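You operate a simulated robot arm through the tools that you are given. There is no shell and no other tool. Be economical: measure what you need, move in short steps, check, and stop when the job is done.

You are at the controls of a simulated robot arm. One attempt, no reset.

JOB
Zero the pull tester, pull a tuft out of its brush and set the red slider to the peak.
Fine: press zero once, before you wind; end with the wheel slack, the orange arm open, the brush in its nest.

It is judged by the outcome, as a careful person would: the job done as asked, and still so three seconds after it is handed in. It fails if anything else is knocked over, pushed out of place, dropped, spilled or broken.

ROBOT AND FRAMES
A 7-joint arm with a two-finger parallel gripper, fixed in place. Base frame: the origin is at the foot of the arm, x ahead of it, y to its left, z up; the work surface is at about z = 0.76. Readings come in m, degrees, newtons and seconds.
With the tool pointing down near the work surface it reaches from about 0.2 to 0.68 m from the base axis. Its first joint turns from -66.0 to 66.0 degrees. Payload 2.4 kg.
Tool frame: the origin (TCP) lies between the finger pads and is the grasp point; the fingertips stand 0.03 m ahead of it; z points along the fingers, y is the line along which they close. Largest opening 0.094 m; finger width 0.028, thickness 0.01; the body of the gripper, 0.05 by 0.096 m, starts 0.055 m behind the TCP.
Orientation is told as [roll, pitch, yaw] about the base's x, y, z axes, in that order, counted from this pose: with the fingers straight down and closing along the base's y, the tool's x points along the base's -x, its y along +y and its z along -z.

CONTROLS
- The arm moves only by the tool send_rows. Its argument "series" is a list of rows, each a list of 3 entries, a list of its own where there are three numbers: the turn, a rotation vector about the tool's x, y, z in degrees, then the shift along the tool's x, y, z in m, then the finger opening in m, from 0 to 0.094. In form: [[[ax, ay, az], [tx, ty, tz], grip], ...]. A call has 1 to 8 rows; each row is the pose to reach, as a shift and turn from the pose commanded when the call began, along the tool's axes at that moment. Rows are played at 5 a second. More than 0.05 m and 8.6 degrees between two rows, or a gripper value outside its range, and nothing of the call is played. Where a pose cannot be reached the arm comes as near as it can. A force on the tool above 70 N (or 10 N above the force at the start of the call, whichever is more), or a blocked arm, ends the call early, and 0.2 s more pass. The fingers move at their own pace (about 0.153 m/s each) and stop on an object; they squeeze with about 37 N. The grip force told is the motor's: it shows also when the fingers shut on nothing. Time passes only in rows, and 0.2 s behind the last, so rows that repeat a pose let the fingers close. It gives the time, the measured TCP pose, the force on the tool (base axes), the opening and the grip force at its end, in the units of the frame above (readings bear some noise), and new pictures: "show" is both (left out), scene, wrist or none.
- Cameras (640 x 400 px; columns grow to the right, rows downward): "scene" is fixed at [0.0391, 0.4839, 1.4306]; the picture's right is [-0.68, -0.73, 0.00], its down [-0.52, 0.48, -0.71] and it looks along [0.52, -0.48, -0.70] (base axes); focal length 308 px, centre (320, 200). "wrist" rides on the gripper at [-0.037, 0, -0.058] in the tool frame; the picture's right is [0.00, -1.00, 0.00], its down [0.97, 0.00, -0.24] and it looks along [0.24, 0.00, 0.97] (tool axes); focal length 218 px, centre (320, 200).
- measure_at(camera, pixels): for up to 12 pixels [column, row] of the newest picture of that camera ("zoom" is the newest enlarged one), the place [x, y, z] in the base frame of the surface seen there, good to about 0.003 m. No time passes.
- close_up(camera, box): a new picture of the part [left, top, right, bottom] of that camera's present view, enlarged. No time passes.
- close_job(): hands the job in; it is judged then, once.

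Work in short steps. Measure before you move; look again where a grasp or a placing could have gone wrong, and mend it. You have 80 turns and 120 pictures in all, those below and enlarged ones among them. Open the gripper and draw the arm clear of the work before you hand the job in, unless the task says otherwise; then end with one line.

The tools are called as name(argument=value, ...) on one line, values as JSON. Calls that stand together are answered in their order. send_rows: Moves the arm, as the interface text tells. Its arguments: {"type":"object","properties":{"series":{"type":"array"},"show":{"type":"string","enum":["both","scene","wrist","none"]}},"required":["series"]} The other tools are called the same way: measure_at (camera, pixels) gives the place of the surface under pixels of a picture; close_up (camera, box) takes an enlarged picture of a part of a camera's view; close_job () hands the job in.

At the start:

```text
t: 0.0
ee_pos: [0.3787, -0.0731, 1.1102]
orientation: [0.0, 0.0, 0.0]
ft_force: [-1.4, 0.0, -0.3]
width: 0.0943
grip_force: 0.1
```

scene: 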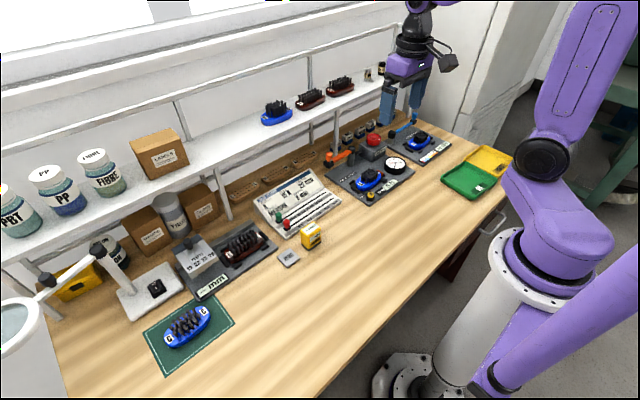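
wrist: 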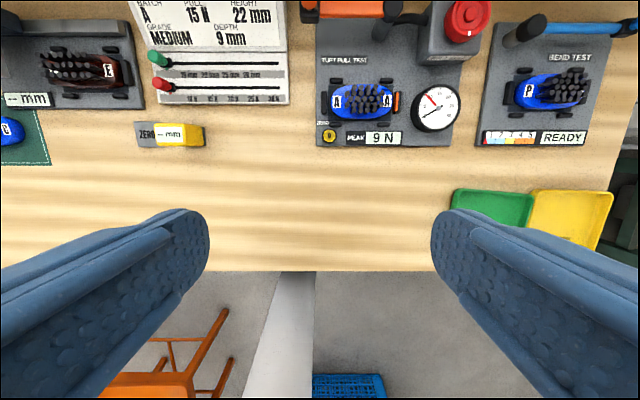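

The wrist view shows the pull tester around (390,100). I'll enlarge it and the board in both cameras.

close_up(camera="wrist", box=[290, 0, 490, 150])

close_up(camera="scene", box=[310, 110, 430, 215])

close_up(camera="wrist", box=[130, 0, 300, 150])

measure_at(camera="wrist", pixels=[[328, 136], [362, 98], [467, 20], [340, 8], [435, 108], [396, 100], [157, 83], [156, 58], [285, 90], [384, 137], [170, 100], [318, 12]])

```text
2.67 times, centred on (390, 75) of wrist
```

zoom: 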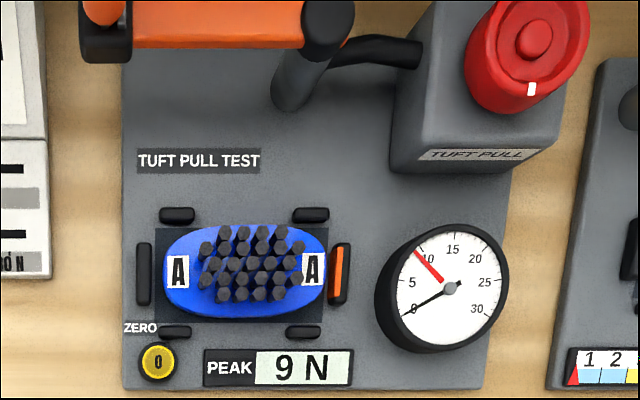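

```text
3.81 times, centred on (370, 162) of scene
```

zoom: 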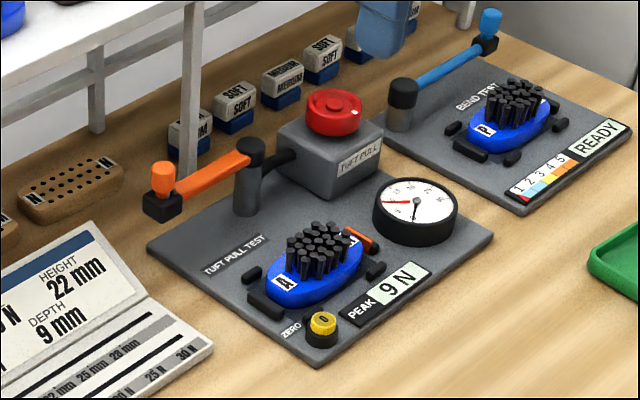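

```text
2.67 times, centred on (215, 75) of wrist
```

zoom: 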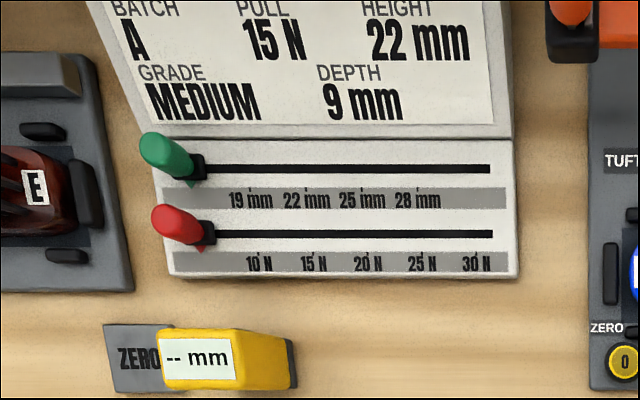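

```text
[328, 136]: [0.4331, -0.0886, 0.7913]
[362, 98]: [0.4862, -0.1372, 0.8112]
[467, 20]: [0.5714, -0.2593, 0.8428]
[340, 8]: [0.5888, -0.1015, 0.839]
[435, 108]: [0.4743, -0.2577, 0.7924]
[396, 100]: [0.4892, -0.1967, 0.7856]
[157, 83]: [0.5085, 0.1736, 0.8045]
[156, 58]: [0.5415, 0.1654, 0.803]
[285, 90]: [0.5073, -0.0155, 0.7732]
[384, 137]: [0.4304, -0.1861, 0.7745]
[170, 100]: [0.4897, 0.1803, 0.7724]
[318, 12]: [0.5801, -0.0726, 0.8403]
```

I'll move above the tester for a better view, with the fingers closing.

send_rows(series=[[[0, 0, 0], [-0.02, -0.02, 0.03], 0.05], [[0, 0, 0], [-0.05, -0.04, 0.06], 0.0], [[0, 0, 0], [-0.08, -0.06, 0.09], 0.0], [[0, 0, 0], [-0.09, -0.075, 0.11], 0.0], [[0, 0, 0], [-0.09, -0.075, 0.11], 0.0]], show="both")

```text
t: 1.2
ee_pos: [0.4657, -0.1464, 0.9963]
orientation: [0.0, -0.1, 0.0]
ft_force: [0.3, -0.2, 0.1]
width: 0.0002
grip_force: 33.1
```

scene: 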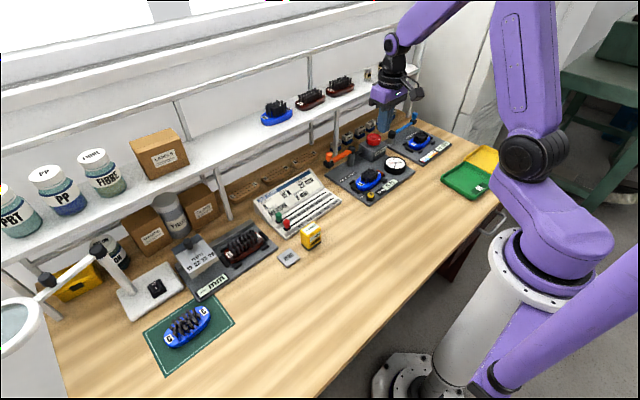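
wrist: 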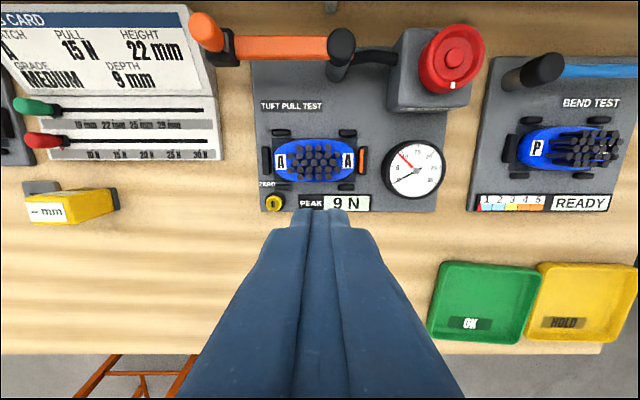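

close_up(camera="wrist", box=[180, 0, 500, 220])

measure_at(camera="wrist", pixels=[[273, 203], [291, 187], [205, 32], [232, 45], [343, 42], [452, 58], [361, 160], [348, 186], [316, 158], [266, 161], [453, 87], [42, 140]])

```text
1.82 times, centred on (340, 110) of wrist
```

zoom: 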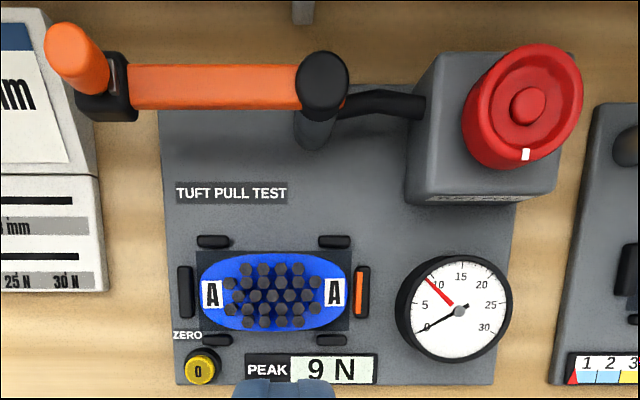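

```text
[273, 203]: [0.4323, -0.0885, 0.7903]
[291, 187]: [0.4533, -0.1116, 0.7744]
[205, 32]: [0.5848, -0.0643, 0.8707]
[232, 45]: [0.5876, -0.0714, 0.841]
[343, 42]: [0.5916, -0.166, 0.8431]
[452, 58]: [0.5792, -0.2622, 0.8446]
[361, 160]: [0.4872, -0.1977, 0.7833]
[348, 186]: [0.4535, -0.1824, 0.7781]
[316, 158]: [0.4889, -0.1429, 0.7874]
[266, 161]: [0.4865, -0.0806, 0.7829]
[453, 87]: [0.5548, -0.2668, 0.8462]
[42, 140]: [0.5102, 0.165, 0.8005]
```

The button is at (0.432,-0.0885), top z≈0.790. I'll go above it with closed fingers.

send_rows(series=[[[0, 0, 0], [0.02, 0.03, 0.03], 0.0], [[0, 0, 0], [0.0347, 0.058, 0.06], 0.0], [[0, 0, 0], [0.0347, 0.058, 0.1], 0.0], [[0, 0, 0], [0.0347, 0.058, 0.14], 0.0], [[0, 0, 0], [0.0347, 0.058, 0.161], 0.0], [[0, 0, 0], [0.0347, 0.058, 0.161], 0.0]], show="both")

close_up(camera="scene", box=[310, 110, 430, 215])

```text
t: 2.6
ee_pos: [0.4322, -0.0873, 0.8361]
orientation: [0.0, 0.0, 0.0]
ft_force: [-0.8, -0.1, 0.0]
width: 0.0002
grip_force: 33.1
```

scene: 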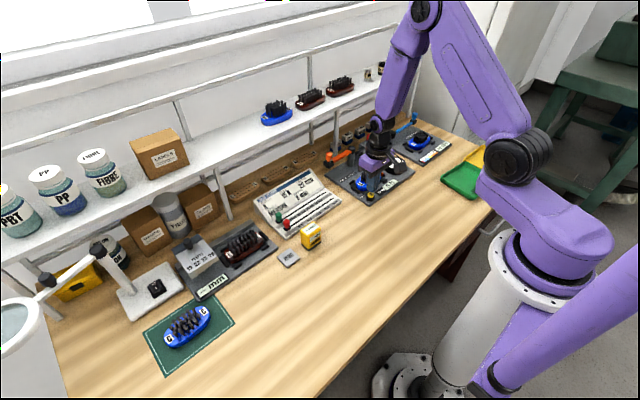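
wrist: 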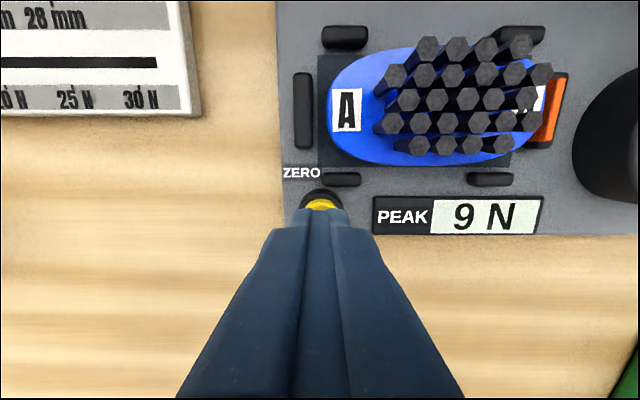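

```text
3.81 times, centred on (370, 162) of scene
```

zoom: 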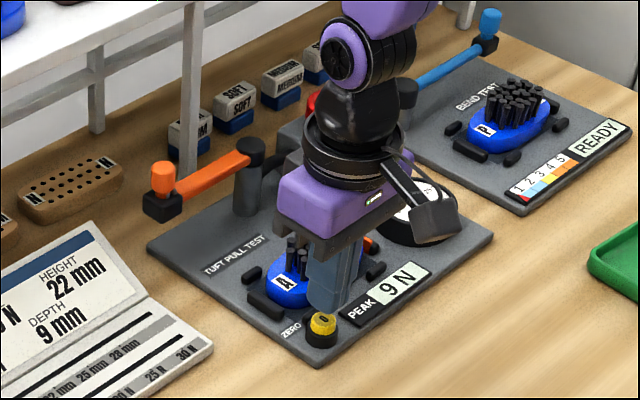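

The fingertips are just above the button. I press in small steps.

send_rows(series=[[[0, 0, 0], [0, 0, 0.01], 0.0], [[0, 0, 0], [0, 0, 0.015], 0.0], [[0, 0, 0], [0, 0, 0.018], 0.0], [[0, 0, 0], [0, 0, 0.02], 0.0]], show="wrist")

```text
t: 3.6
ee_pos: [0.432, -0.0886, 0.8182]
orientation: [0.0, 0.0, 0.0]
ft_force: [-0.7, 0.3, 1.6]
width: 0.0002
grip_force: 32.9
```

wrist: 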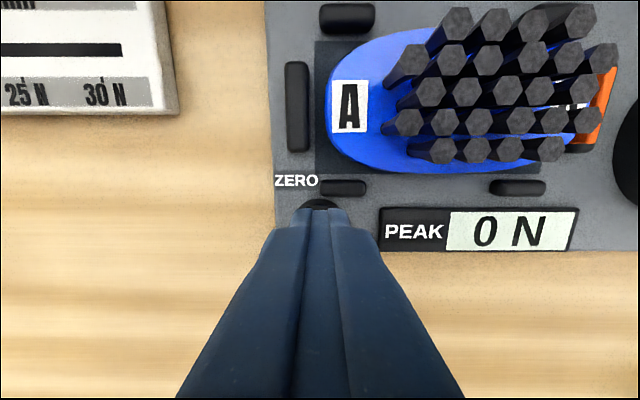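

PEAK reads 0 N. I lift straight up and move to look at the orange knob.

send_rows(series=[[[0, 0, 0], [0, 0, -0.04], 0.0], [[0, 0, 0], [0, 0, -0.08], 0.0], [[0, 0, 0], [-0.03, 0.01, -0.12], 0.02], [[0, 0, 0], [-0.07, 0.02, -0.15], 0.05], [[0, 0, 0], [-0.11, 0.02, -0.15], 0.05], [[0, 0, 0], [-0.11, 0.02, -0.15], 0.05]], show="wrist")

measure_at(camera="wrist", pixels=[[320, 120]])

```text
refused: row 3 steps farther than a row can; nothing moved
```

```text
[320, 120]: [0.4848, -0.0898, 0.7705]
```

The third step was just over the limit, so I shorten the steps.

send_rows(series=[[[0, 0, 0], [0, 0, -0.04], 0.0], [[0, 0, 0], [0, 0, -0.08], 0.0], [[0, 0, 0], [-0.025, 0.01, -0.115], 0.02], [[0, 0, 0], [-0.055, 0.02, -0.145], 0.05], [[0, 0, 0], [-0.08, 0.02, -0.16], 0.05], [[0, 0, 0], [-0.11, 0.02, -0.16], 0.05], [[0, 0, 0], [-0.11, 0.02, -0.16], 0.05]], show="wrist")

```text
t: 5.2
ee_pos: [0.543, -0.0683, 0.9767]
orientation: [0.0, 0.0, 0.0]
ft_force: [0.1, -0.2, 0.2]
width: 0.0502
grip_force: 0.0
```

wrist: 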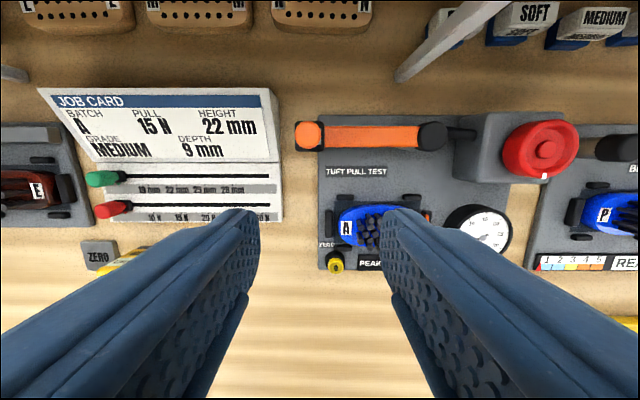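

close_up(camera="wrist", box=[270, 80, 590, 280])

measure_at(camera="wrist", pixels=[[309, 130], [298, 132], [319, 132], [309, 121], [433, 136], [541, 148], [518, 143], [562, 143], [372, 218], [309, 150], [539, 172], [500, 135]])

close_up(camera="scene", box=[310, 110, 430, 215])

```text
2.00 times, centred on (430, 180) of wrist
```

zoom: 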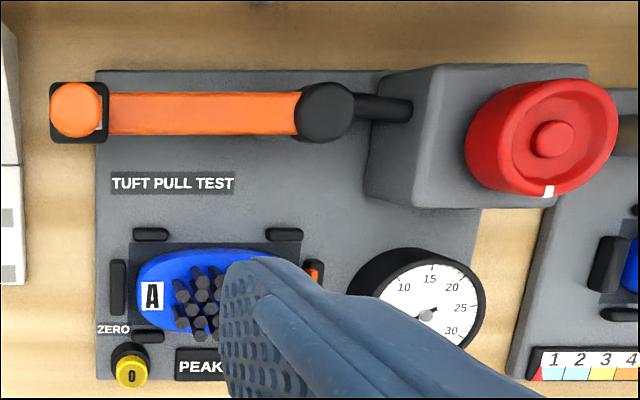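

```text
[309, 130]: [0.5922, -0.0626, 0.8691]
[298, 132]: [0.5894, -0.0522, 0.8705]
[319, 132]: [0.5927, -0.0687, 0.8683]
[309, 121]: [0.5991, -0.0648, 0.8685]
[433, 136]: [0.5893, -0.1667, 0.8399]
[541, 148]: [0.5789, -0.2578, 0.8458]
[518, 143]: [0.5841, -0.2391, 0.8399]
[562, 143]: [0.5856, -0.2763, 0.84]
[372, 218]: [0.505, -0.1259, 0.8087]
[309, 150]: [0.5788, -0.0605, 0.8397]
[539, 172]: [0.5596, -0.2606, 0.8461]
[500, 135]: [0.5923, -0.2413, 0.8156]
```

```text
3.81 times, centred on (370, 162) of scene
```

zoom: 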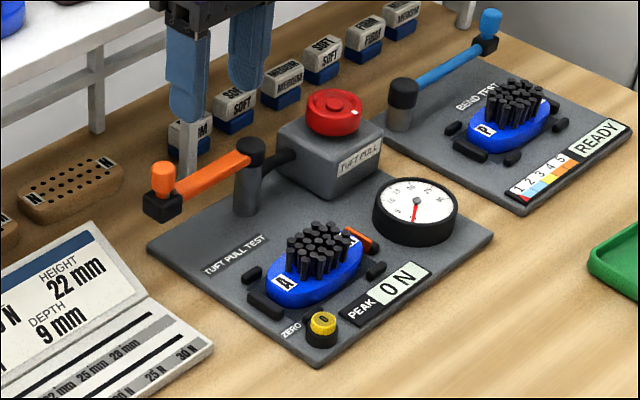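

The knob centre is ≈(0.590,-0.062) with its top at 0.870, and the arm pivot is ≈(0.589,-0.167). I'll turn the gripper so it closes across the arm and go above the knob.

send_rows(series=[[[0, 0, 8.5], [0, 0, 0], 0.05], [[0, 0, 17], [-0.01, 0, 0], 0.05], [[0, 0, 25.5], [-0.02, 0.0, 0.0], 0.05], [[0, 0, 34], [-0.03, 0.003, 0.01], 0.05], [[0, 0, 42.5], [-0.04, 0.005, 0.02], 0.05], [[0, 0, 51], [-0.047, 0.0063, 0.03], 0.05], [[0, 0, 59.5], [-0.047, 0.0063, 0.04], 0.05], [[0, 0, 68], [-0.047, 0.0063, 0.045], 0.05]], show="both")

```text
t: 7.0
ee_pos: [0.5892, -0.0634, 0.9332]
orientation: [0.0, -0.1, -68.3]
ft_force: [0.8, -0.1, -0.3]
width: 0.0502
grip_force: 0.0
```

scene: 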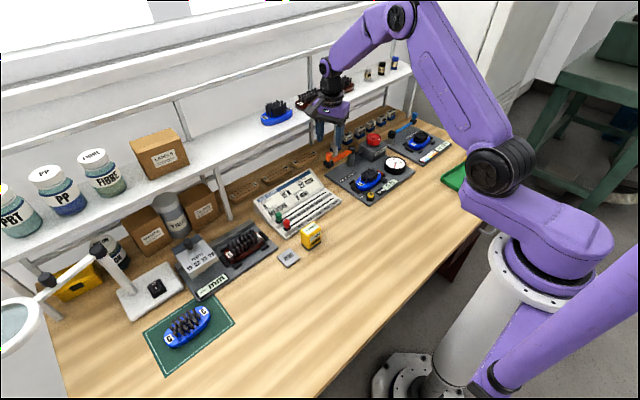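
wrist: 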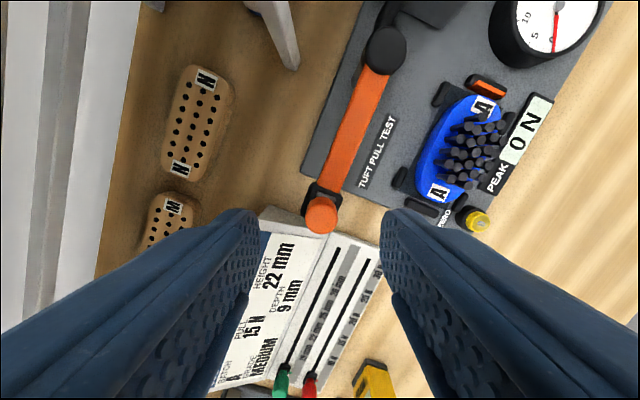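

The knob (320,215) is centred between the fingers. I descend and close on it, keeping the tips above the block.

send_rows(series=[[[0, 0, 0], [0, 0, 0.03], 0.05], [[0, 0, 0], [0, 0, 0.058], 0.05], [[0, 0, 0], [0, 0, 0.058], 0.01], [[0, 0, 0], [0, 0, 0.058], 0.01]], show="both")

close_up(camera="scene", box=[310, 110, 430, 215])

```text
t: 8.0
ee_pos: [0.5888, -0.0621, 0.8758]
orientation: [0.0, 0.0, -68.0]
ft_force: [0.2, 1.1, -0.1]
width: 0.0192
grip_force: 44.8
```

scene: 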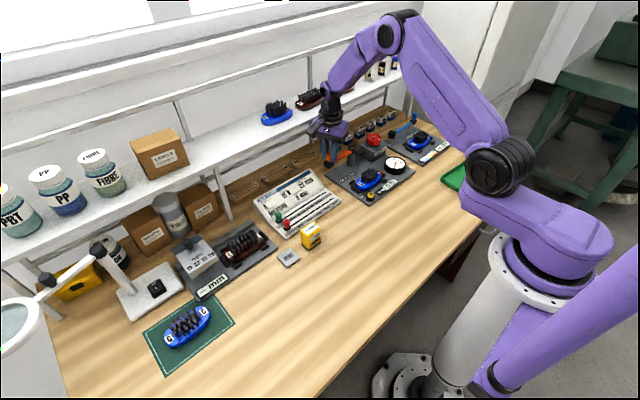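
wrist: 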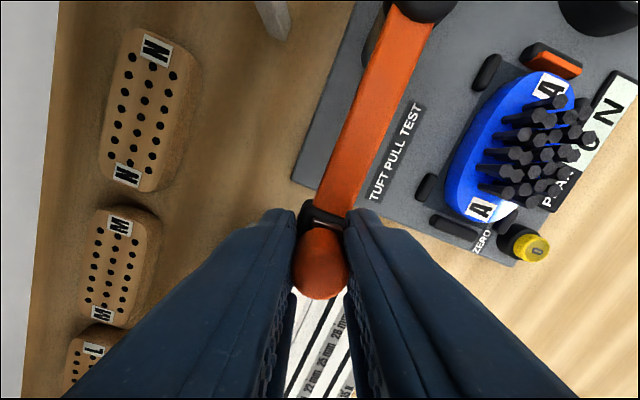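

```text
3.81 times, centred on (370, 162) of scene
```

zoom: 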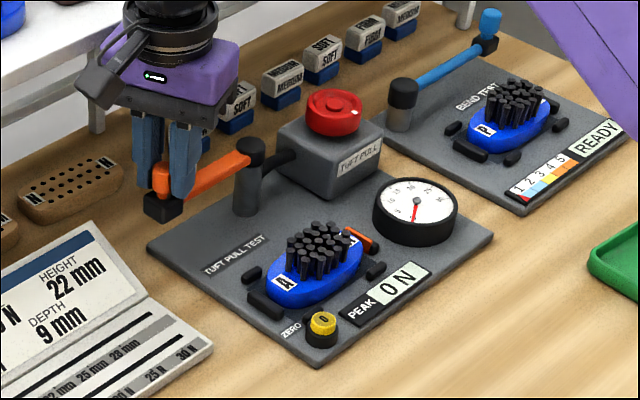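

The knob is held (width 0.019). I swing it along the arc about the pivot, turning the gripper with it, for the first 51°.

send_rows(series=[[[0, 0, -8.5], [0.0047, -0.0147, 0], 0.01], [[0, 0, -17], [0.0072, -0.03, 0], 0.01], [[0, 0, -25.5], [0.0074, -0.0454, 0], 0.01], [[0, 0, -34], [0.0053, -0.0607, 0], 0.01], [[0, 0, -42.5], [0.001, -0.0755, 0], 0.01], [[0, 0, -51], [-0.0055, -0.0895, 0], 0.01]], show="both")

close_up(camera="scene", box=[310, 110, 430, 215])

```text
t: 9.4
ee_pos: [0.5097, -0.0993, 0.8747]
orientation: [0.0, 0.0, -16.8]
ft_force: [-3.1, 6.5, 0.7]
width: 0.0191
grip_force: 45.1
```

scene: 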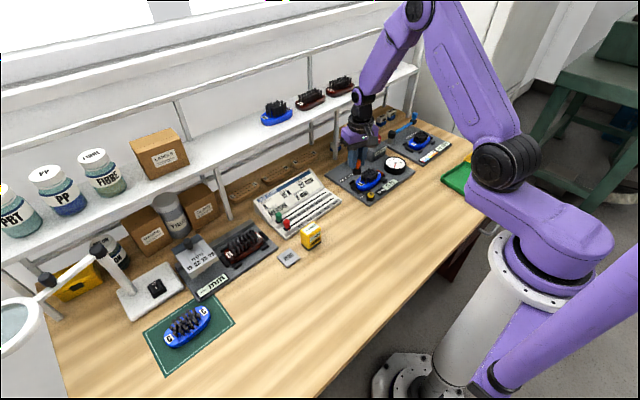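
wrist: 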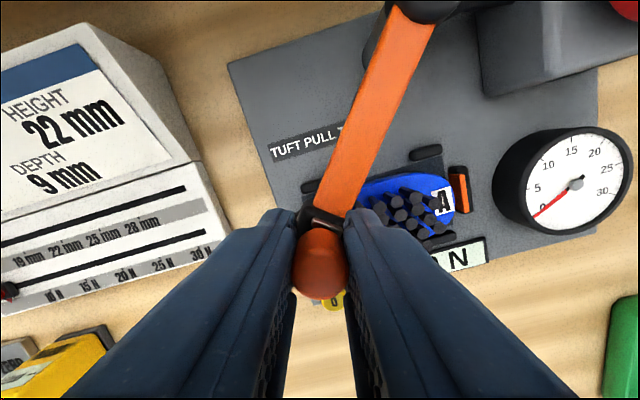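

```text
3.81 times, centred on (370, 162) of scene
```

zoom: 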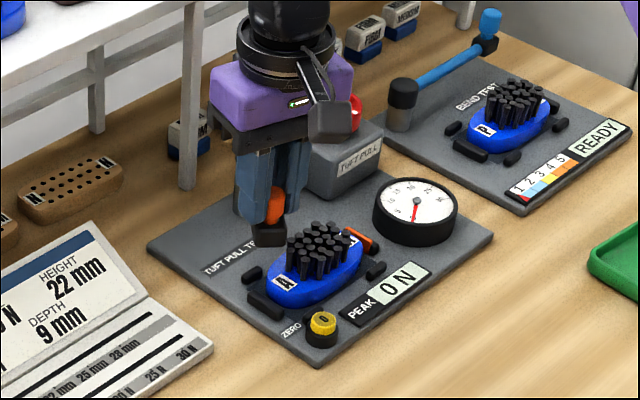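

The swing is going well and the arm follows. I continue to about 77°.

send_rows(series=[[[0, 0, -8.5], [0.0047, -0.0147, 0], 0.01], [[0, 0, -17], [0.0072, -0.03, 0], 0.01], [[0, 0, -21.2], [0.0076, -0.0376, 0], 0.01], [[0, 0, -25.5], [0.0074, -0.0454, 0], 0.01]], show="both")

close_up(camera="scene", box=[310, 110, 430, 215])

```text
t: 10.4
ee_pos: [0.49, -0.1395, 0.8755]
orientation: [0.2, 0.3, 8.8]
ft_force: [-11.0, 18.6, 2.2]
width: 0.0192
grip_force: 44.4
```

scene: 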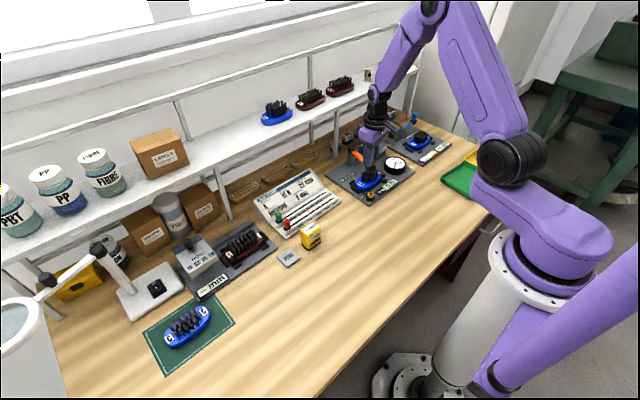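
wrist: 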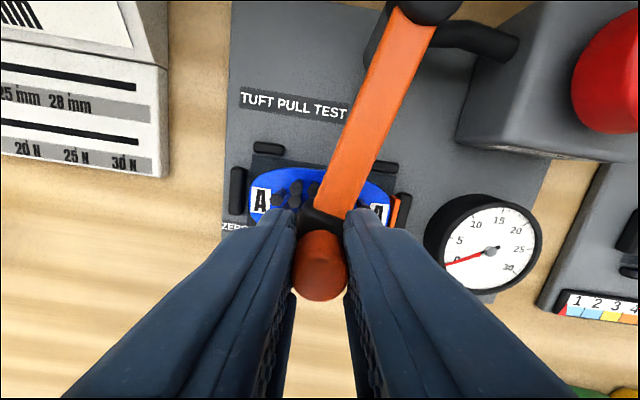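

```text
3.81 times, centred on (370, 162) of scene
```

zoom: 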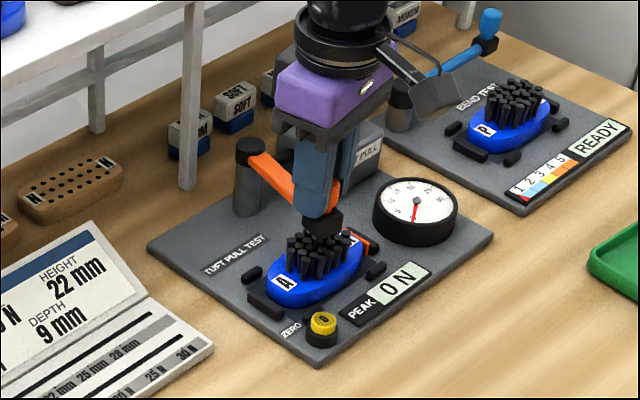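

Resistance has risen to ~20 N, which suggests the end stop. I nudge a little further to check whether it really stops there.

send_rows(series=[[[0, 0, -2], [0.0005, -0.0037, 0], 0.01], [[0, 0, -3], [0.0005, -0.0055, 0], 0.01]], show="none")

```text
t: 11.0
ee_pos: [0.4907, -0.1407, 0.8744]
orientation: [0.4, 0.5, 12.2]
ft_force: [-7.5, 46.8, -7.5]
width: 0.0192
grip_force: 45.0
```

It's a hard stop: ~47 N with no further travel. I relieve the load, open, and lift clear.

send_rows(series=[[[0, 0, 1], [-0.0005, 0.004, 0], 0.01], [[0, 0, 2], [-0.001, 0.0065, 0], 0.01], [[0, 0, 2], [-0.001, 0.0065, 0], 0.045], [[0, 0, 2], [-0.001, 0.0065, 0], 0.045], [[0, 0, 2], [-0.001, 0.0065, -0.04], 0.045], [[0, 0, 2], [-0.001, 0.0065, -0.085], 0.045], [[0, 0, 2], [-0.001, 0.0065, -0.12], 0.045]], show="both")

close_up(camera="scene", box=[310, 110, 430, 215])

```text
t: 12.6
ee_pos: [0.4913, -0.1422, 0.995]
orientation: [0.0, 0.0, 9.6]
ft_force: [0.8, -0.1, 0.6]
width: 0.0452
grip_force: 0.0
```

scene: 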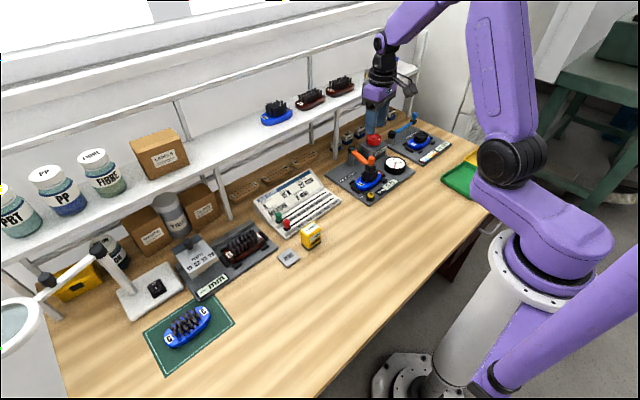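
wrist: 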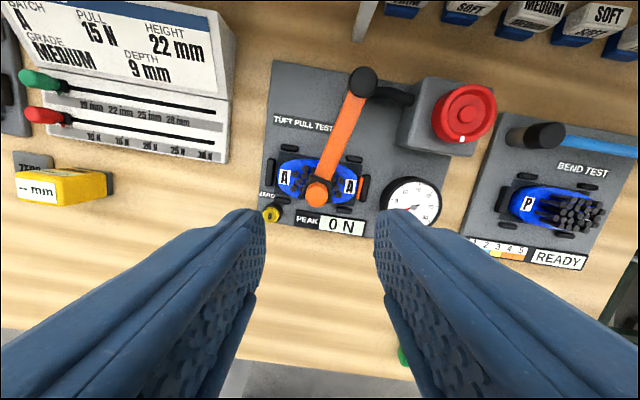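

```text
3.81 times, centred on (370, 162) of scene
```

zoom: 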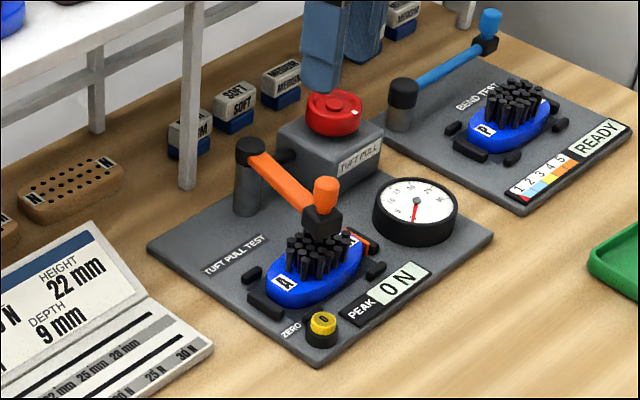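

The arm stays over the brush. Next I measure the wheel and look for a direction mark.

close_up(camera="wrist", box=[390, 60, 530, 160])

measure_at(camera="wrist", pixels=[[464, 115], [462, 110], [440, 115], [485, 110], [465, 90], [463, 135], [462, 141], [436, 118], [490, 108], [430, 90], [465, 152], [500, 90]])

```text
4.00 times, centred on (460, 110) of wrist
```

zoom: 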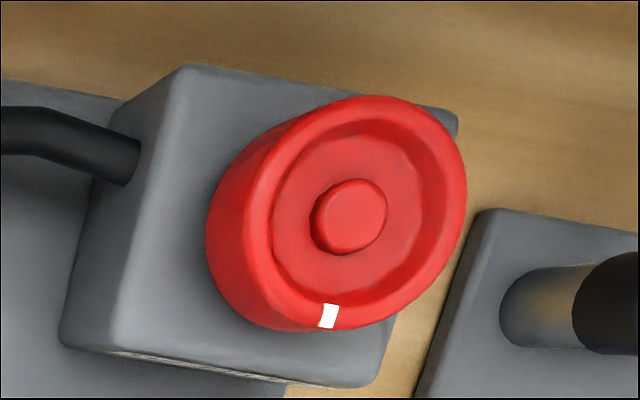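

```text
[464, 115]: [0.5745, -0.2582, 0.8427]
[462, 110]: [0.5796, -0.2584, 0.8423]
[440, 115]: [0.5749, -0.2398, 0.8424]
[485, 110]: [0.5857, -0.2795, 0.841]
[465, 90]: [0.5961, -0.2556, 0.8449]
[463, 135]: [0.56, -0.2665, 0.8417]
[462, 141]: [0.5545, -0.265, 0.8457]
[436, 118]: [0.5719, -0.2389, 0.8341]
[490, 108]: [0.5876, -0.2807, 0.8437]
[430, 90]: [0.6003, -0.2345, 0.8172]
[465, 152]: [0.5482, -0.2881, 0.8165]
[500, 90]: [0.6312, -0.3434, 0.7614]
```

The wheel centre is ≈(0.578,-0.259), radius ≈0.026, top 0.845. I move above it with the fingers at 0.08 and the gripper turned to yaw ~69°, leaving room for a clockwise stroke.

send_rows(series=[[[0, 0, -8.5], [-0.01, -0.02, 0], 0.06], [[0, 0, -17], [-0.02, -0.04, 0], 0.08], [[0, 0, -25.5], [-0.03, -0.06, 0], 0.08], [[0, 0, -34], [-0.04, -0.08, 0.01], 0.08], [[0, 0, -42.5], [-0.05, -0.1, 0.03], 0.08], [[0, 0, -51], [-0.06, -0.12, 0.05], 0.08], [[0, 0, -59.5], [-0.0662, -0.1297, 0.07], 0.08], [[0, 0, -59.5], [-0.0662, -0.1297, 0.08], 0.08]], show="both")

```text
t: 14.4
ee_pos: [0.5776, -0.258, 0.916]
orientation: [0.0, 0.0, 69.1]
ft_force: [-0.1, -0.7, -0.1]
width: 0.0799
grip_force: 0.1
```

scene: 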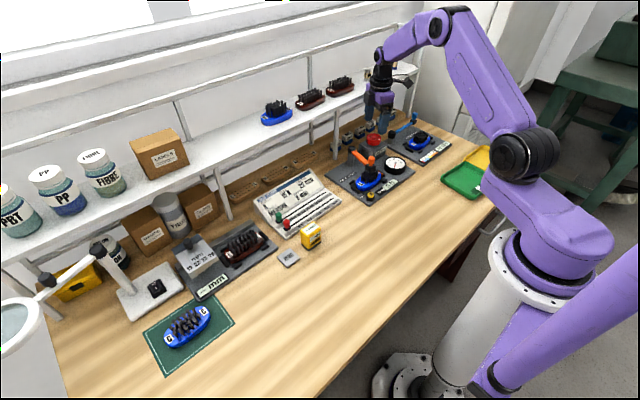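
wrist: 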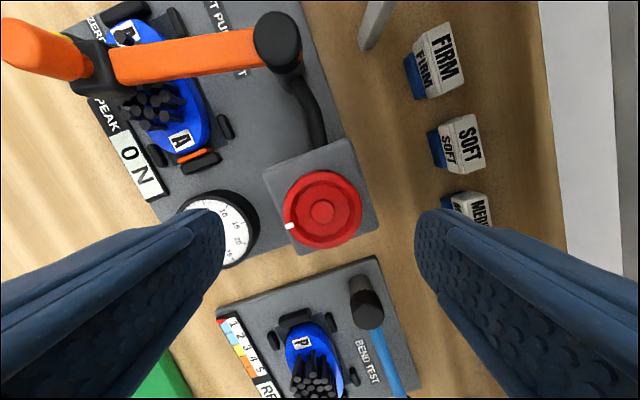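

The wheel is centred between the fingers. I descend and close on the rim.

send_rows(series=[[[0, 0, 0], [0, 0, 0.03], 0.08], [[0, 0, 0], [0, 0, 0.059], 0.08], [[0, 0, 0], [0, 0, 0.059], 0.04], [[0, 0, 0], [0, 0, 0.059], 0.04]], show="both")

close_up(camera="scene", box=[310, 110, 430, 215])

```text
t: 15.4
ee_pos: [0.5787, -0.2597, 0.8553]
orientation: [-0.1, 0.0, 69.0]
ft_force: [6.1, -2.4, -4.3]
width: 0.0497
grip_force: 44.9
```

scene: 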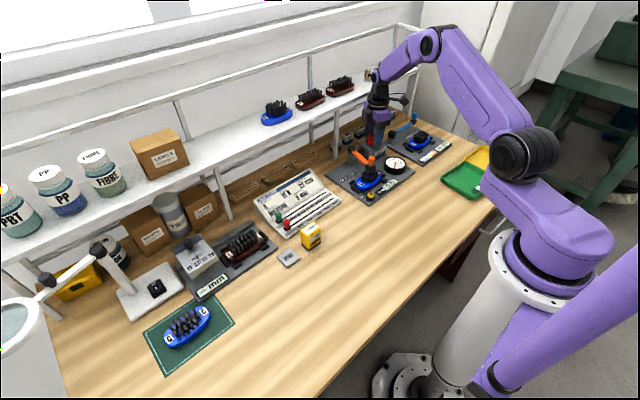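
wrist: 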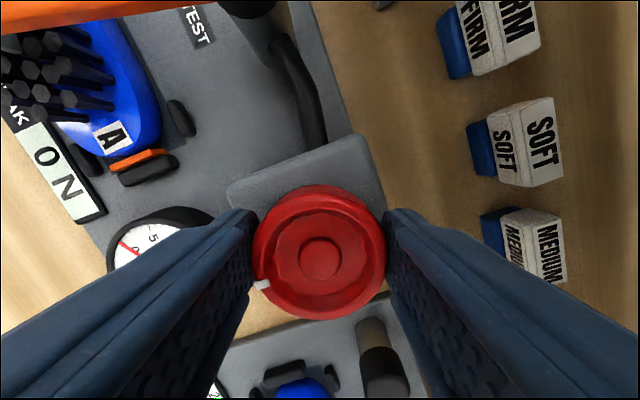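

```text
3.81 times, centred on (370, 162) of scene
```

zoom: 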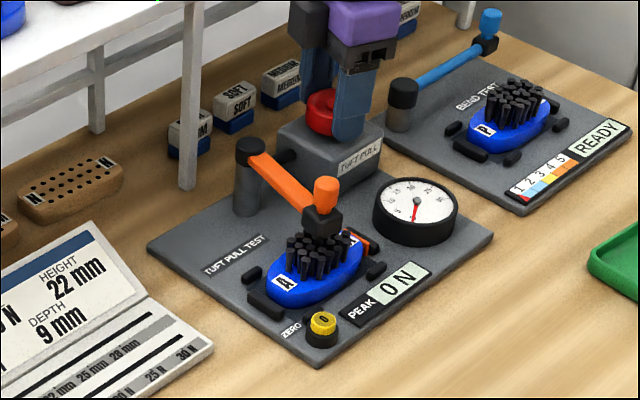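

The wheel is held. I test clockwise as seen from above with a small 24° turn and watch the gauge.

send_rows(series=[[[0, 0, 8], [0, 0, 0], 0.04], [[0, 0, 16], [0, 0, 0], 0.04], [[0, 0, 24], [0, 0, 0], 0.04]], show="wrist")

close_up(camera="scene", box=[310, 110, 430, 215])

```text
t: 16.2
ee_pos: [0.579, -0.2605, 0.8559]
orientation: [-0.4, -0.1, 45.0]
ft_force: [26.0, -11.7, -16.3]
width: 0.05
grip_force: 44.8
```

wrist: 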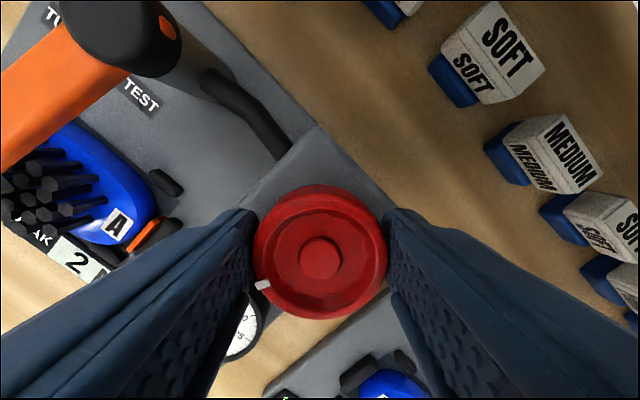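

```text
3.81 times, centred on (370, 162) of scene
```

zoom: 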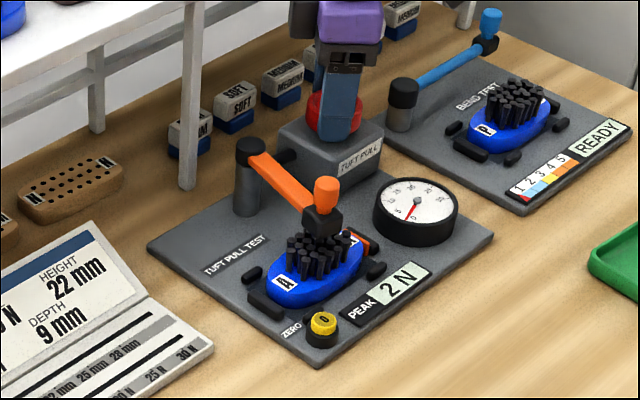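

Clockwise winds: PEAK now reads 2 N. I keep turning in the same grip, with a small shift to relieve the side force.

send_rows(series=[[[0, 0, 8], [-0.0007, -0.002, 0.0015], 0.04], [[0, 0, 16], [-0.0007, -0.002, 0.0015], 0.04], [[0, 0, 24], [-0.0007, -0.002, 0.0015], 0.04], [[0, 0, 32], [-0.0007, -0.002, 0.0015], 0.04], [[0, 0, 40], [-0.0007, -0.002, 0.0015], 0.04], [[0, 0, 48], [-0.0007, -0.002, 0.0015], 0.04]], show="wrist")

close_up(camera="scene", box=[310, 110, 430, 215])

```text
t: 17.6
ee_pos: [0.5798, -0.263, 0.857]
orientation: [-0.2, -0.4, -3.4]
ft_force: [17.6, -17.6, 6.2]
width: 0.0494
grip_force: 45.1
```

wrist: 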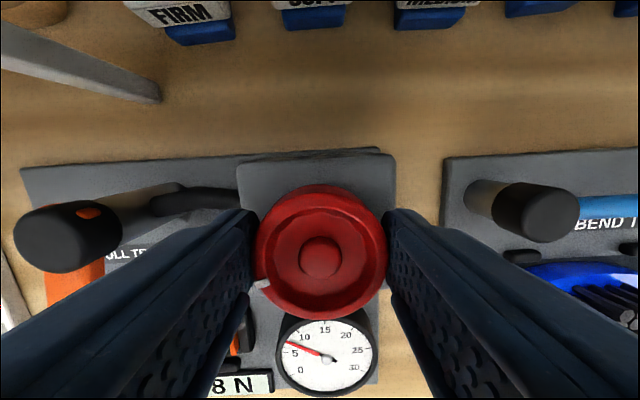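

```text
3.81 times, centred on (370, 162) of scene
```

zoom: 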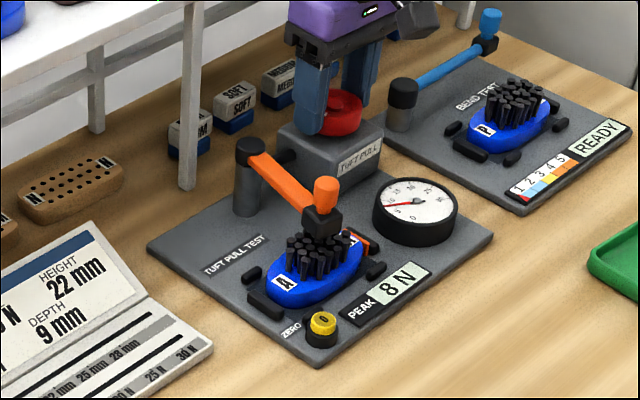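

8 N at 72° of turn; the needle shows about 8. I keep winding.

send_rows(series=[[[0, 0, 8], [-0.001, -0.001, 0], 0.04], [[0, 0, 16], [-0.001, -0.001, 0], 0.04], [[0, 0, 24], [-0.001, -0.001, 0], 0.04], [[0, 0, 32], [-0.001, -0.001, 0], 0.04], [[0, 0, 40], [-0.001, -0.001, 0], 0.04], [[0, 0, 48], [-0.001, -0.001, 0], 0.04]], show="wrist")

close_up(camera="scene", box=[310, 110, 430, 215])

```text
t: 19.0
ee_pos: [0.5801, -0.2648, 0.8558]
orientation: [0.0, -0.4, -51.3]
ft_force: [2.3, -21.5, 17.9]
width: 0.0497
grip_force: 45.2
```

wrist: 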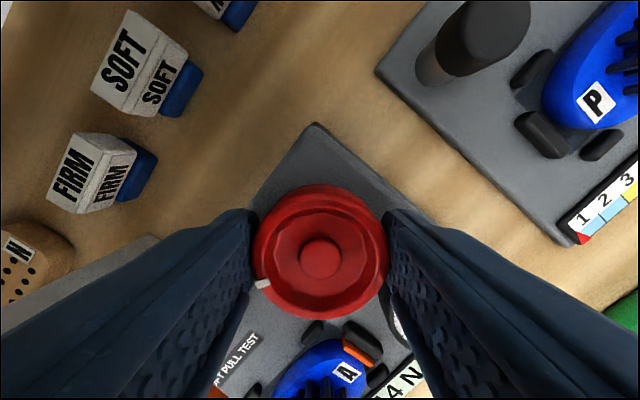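

```text
3.81 times, centred on (370, 162) of scene
```

zoom: 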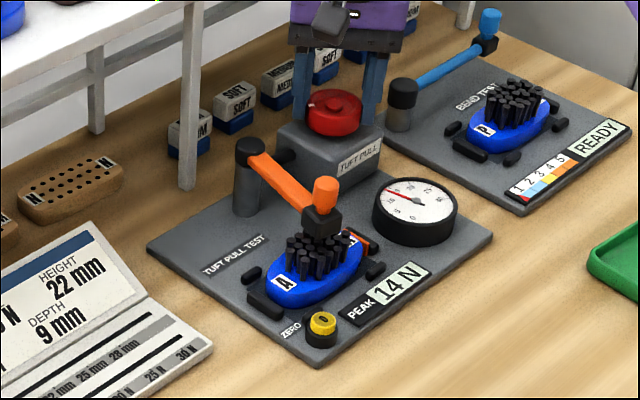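

14 N and climbing. I wind a further 24°.

send_rows(series=[[[0, 0, 8], [0, 0, 0], 0.04], [[0, 0, 16], [0, 0, 0], 0.04], [[0, 0, 24], [0, 0, 0], 0.04]], show="wrist")

close_up(camera="scene", box=[310, 110, 430, 215])

```text
t: 19.8
ee_pos: [0.5778, -0.2648, 0.8557]
orientation: [0.0, -0.4, -75.3]
ft_force: [-1.2, -23.6, 18.3]
width: 0.0494
grip_force: 44.7
```

wrist: 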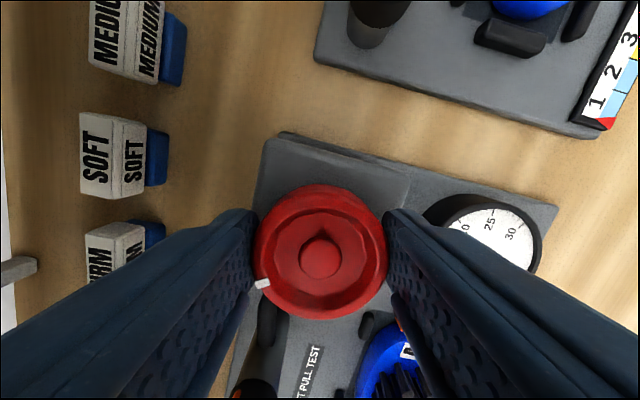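

```text
3.81 times, centred on (370, 162) of scene
```

zoom: 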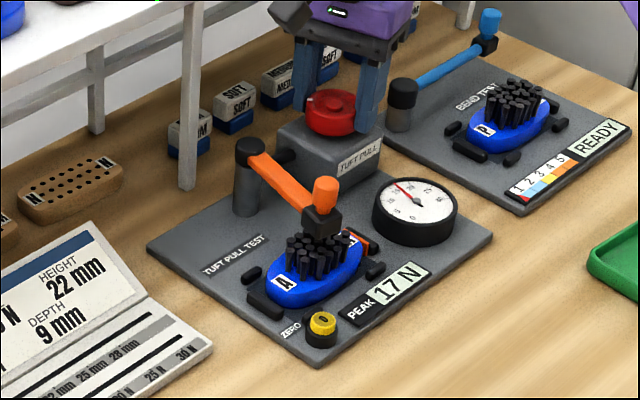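

17 N, tuft still holding. Another 24°.

send_rows(series=[[[0, 0, 8], [0, 0, 0], 0.04], [[0, 0, 16], [0, 0, 0], 0.04], [[0, 0, 24], [0, 0, 0], 0.04]], show="none")

close_up(camera="scene", box=[310, 110, 430, 215])

```text
t: 20.6
ee_pos: [0.5769, -0.2657, 0.8563]
orientation: [-0.1, -0.1, -99.3]
ft_force: [-8.2, -19.3, 26.6]
width: 0.0495
grip_force: 45.0
```

```text
3.81 times, centred on (370, 162) of scene
```

zoom: 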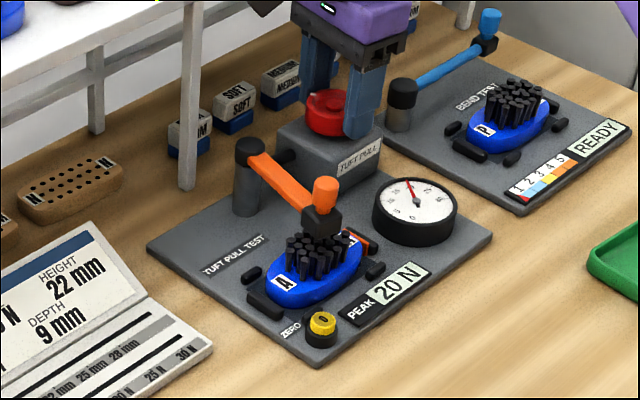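

20 N and still rising; the arm can still turn. Another 24°.

send_rows(series=[[[0, 0, 8], [0, 0, 0], 0.04], [[0, 0, 16], [0, 0, 0], 0.04], [[0, 0, 24], [0, 0, 0], 0.04]], show="none")

close_up(camera="scene", box=[310, 110, 430, 215])

```text
t: 21.4
ee_pos: [0.5759, -0.2649, 0.8562]
orientation: [0.3, -0.3, -119.5]
ft_force: [-37.2, 7.3, 19.4]
width: 0.0496
grip_force: 44.7
stopped in row 3: the force on the tool passed its limit (the readings are from after the stop); the commanded pose is now the measured one
```

```text
3.81 times, centred on (370, 162) of scene
```

zoom: 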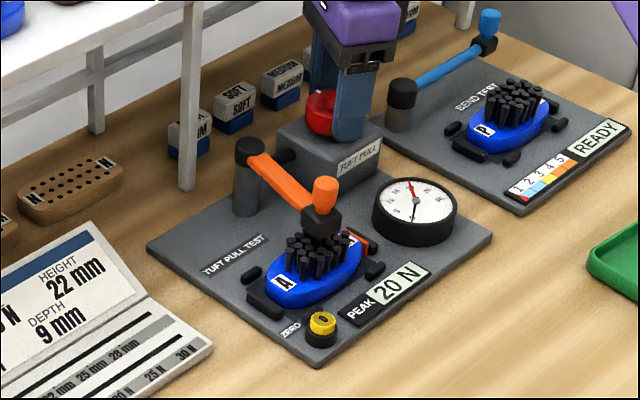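

The black needle has fallen to about 0 while the red peak hand stays near 20, so the tuft seems to have let go. I look closer.

close_up(camera="scene", box=[355, 160, 420, 205])

```text
8.89 times, centred on (388, 182) of scene
```

zoom: 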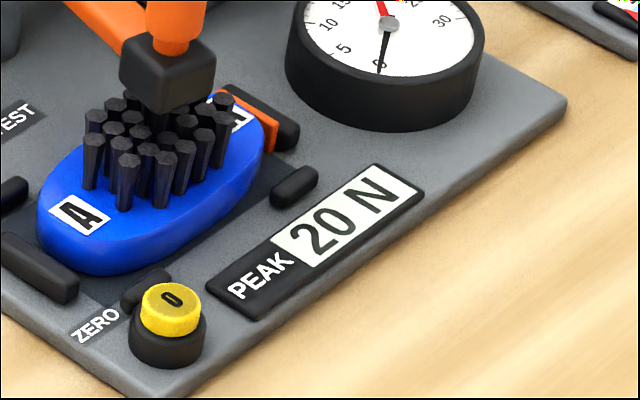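

Peak reads 20 N, and the live needle is at 0. I unwind the wheel in the same grip, nudging back toward the wheel centre.

send_rows(series=[[[0, 0, -8], [0.001, 0, 0], 0.04], [[0, 0, -16], [0.002, 0, 0], 0.04], [[0, 0, -24], [0.002, 0, 0], 0.04], [[0, 0, -32], [0.002, 0, 0], 0.04], [[0, 0, -40], [0.002, 0, 0], 0.04], [[0, 0, -48], [0.002, 0, 0], 0.04], [[0, 0, -56], [0.002, 0, 0], 0.04]], show="wrist")

```text
t: 23.1
ee_pos: [0.577, -0.265, 0.8559]
orientation: [0.1, -0.8, -63.8]
ft_force: [-6.4, -13.3, 19.0]
width: 0.0498
grip_force: 44.9
```

wrist: 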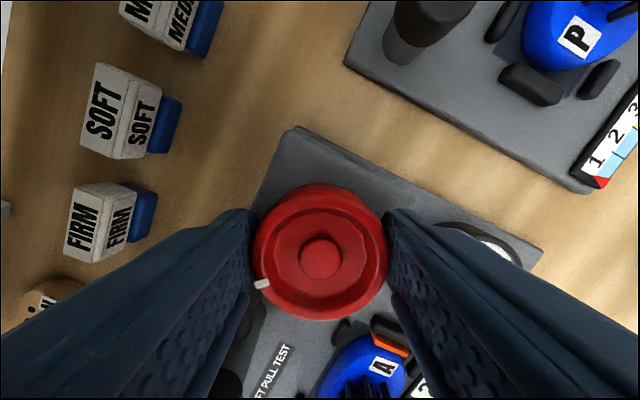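

Turning back freely. I continue 64° more.

send_rows(series=[[[0, 0, -8], [0, 0, 0], 0.04], [[0, 0, -16], [0, 0, 0], 0.04], [[0, 0, -24], [0, 0, 0], 0.04], [[0, 0, -32], [0, 0, 0], 0.04], [[0, 0, -40], [0, 0, 0], 0.04], [[0, 0, -48], [0, 0, 0], 0.04], [[0, 0, -56], [0, 0, 0], 0.04], [[0, 0, -64], [0, 0, 0], 0.04]], show="wrist")

```text
t: 24.9
ee_pos: [0.5781, -0.2627, 0.8548]
orientation: [-0.5, -0.3, 0.2]
ft_force: [1.0, -7.1, 20.5]
width: 0.0499
grip_force: 45.0
```

wrist: 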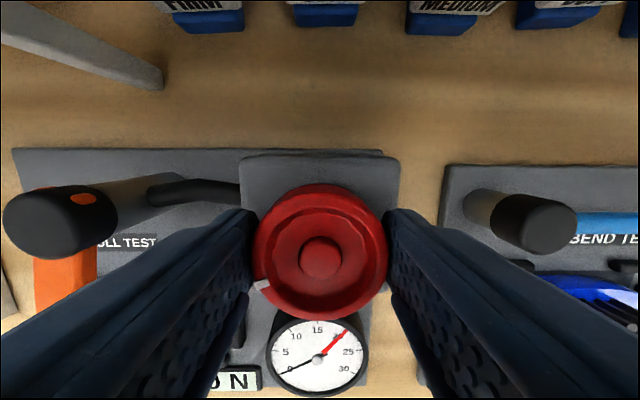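

I enlarge the gauge for a finer reading while continuing to unwind.

close_up(camera="wrist", box=[200, 310, 380, 400])

send_rows(series=[[[0, 0, -8], [0, 0, 0], 0.04], [[0, 0, -16], [0, 0, 0], 0.04], [[0, 0, -24], [0, 0, 0], 0.04], [[0, 0, -32], [0, 0, 0], 0.04], [[0, 0, -40], [0, 0, 0], 0.04], [[0, 0, -48], [0, 0, 0], 0.04], [[0, 0, -56], [0, 0, 0], 0.04], [[0, 0, -63], [0, 0, 0], 0.04]], show="wrist")

```text
3.56 times, centred on (290, 355) of wrist
```

zoom: 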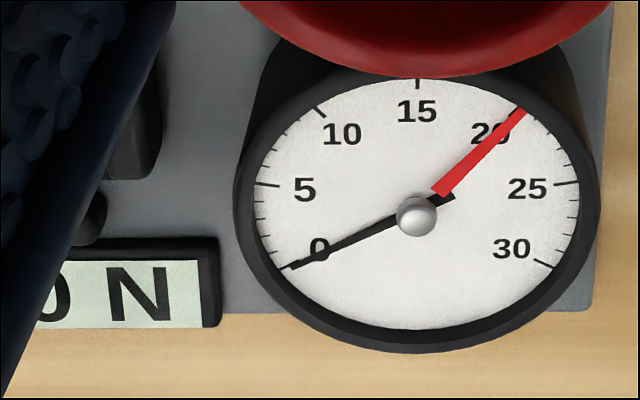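

```text
t: 26.6
ee_pos: [0.578, -0.2603, 0.8554]
orientation: [-0.3, 0.4, 63.4]
ft_force: [1.2, 16.7, 22.2]
width: 0.0494
grip_force: 44.7
```

wrist: 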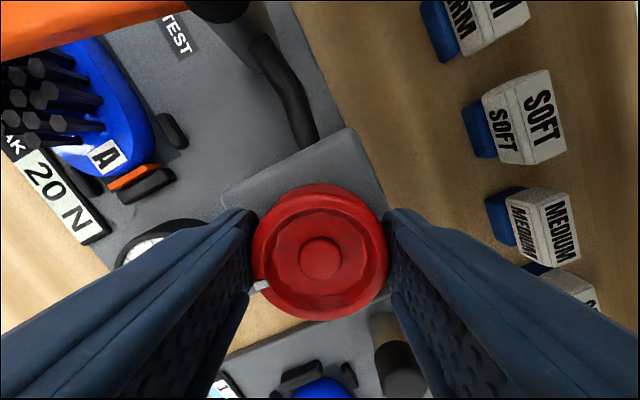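

Peak is 20 N, and the red hand is right on the 20 tick. I turn the last 6° to the wheel's starting angle, release, and lift.

send_rows(series=[[[0, 0, -6], [0, 0, 0], 0.04], [[0, 0, -6], [0, 0, 0], 0.04], [[0, 0, -6], [0, 0, 0], 0.085], [[0, 0, -6], [0, 0, 0], 0.085], [[0, 0, -6], [0, 0, -0.045], 0.085], [[0, 0, -6], [0, 0, -0.09], 0.085], [[0, 0, -6], [0, 0, -0.13], 0.085]], show="both")

close_up(camera="scene", box=[310, 110, 430, 215])

```text
t: 28.2
ee_pos: [0.5786, -0.2625, 0.9858]
orientation: [-0.2, 0.4, 69.0]
ft_force: [0.5, -0.8, 0.2]
width: 0.0849
grip_force: 0.2
```

scene: 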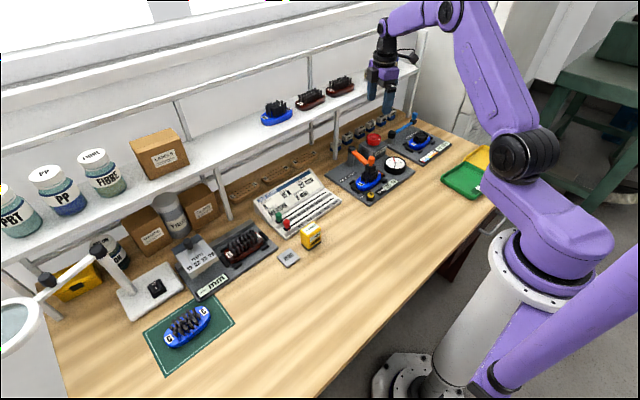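
wrist: 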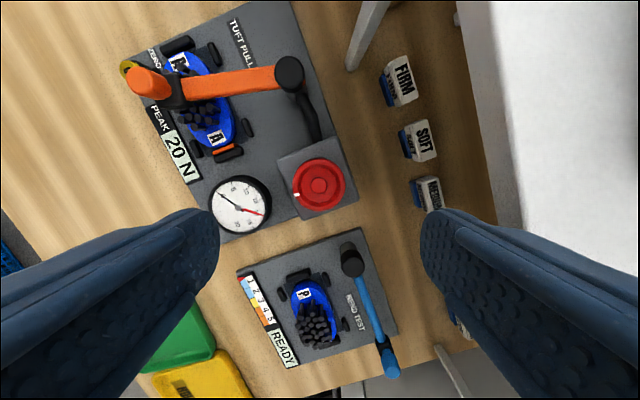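

```text
3.81 times, centred on (370, 162) of scene
```

zoom: 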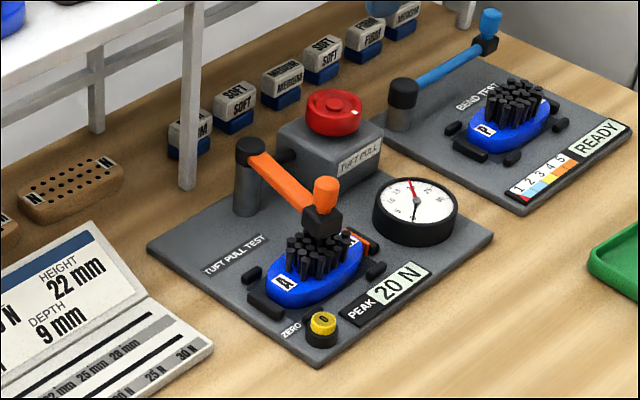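

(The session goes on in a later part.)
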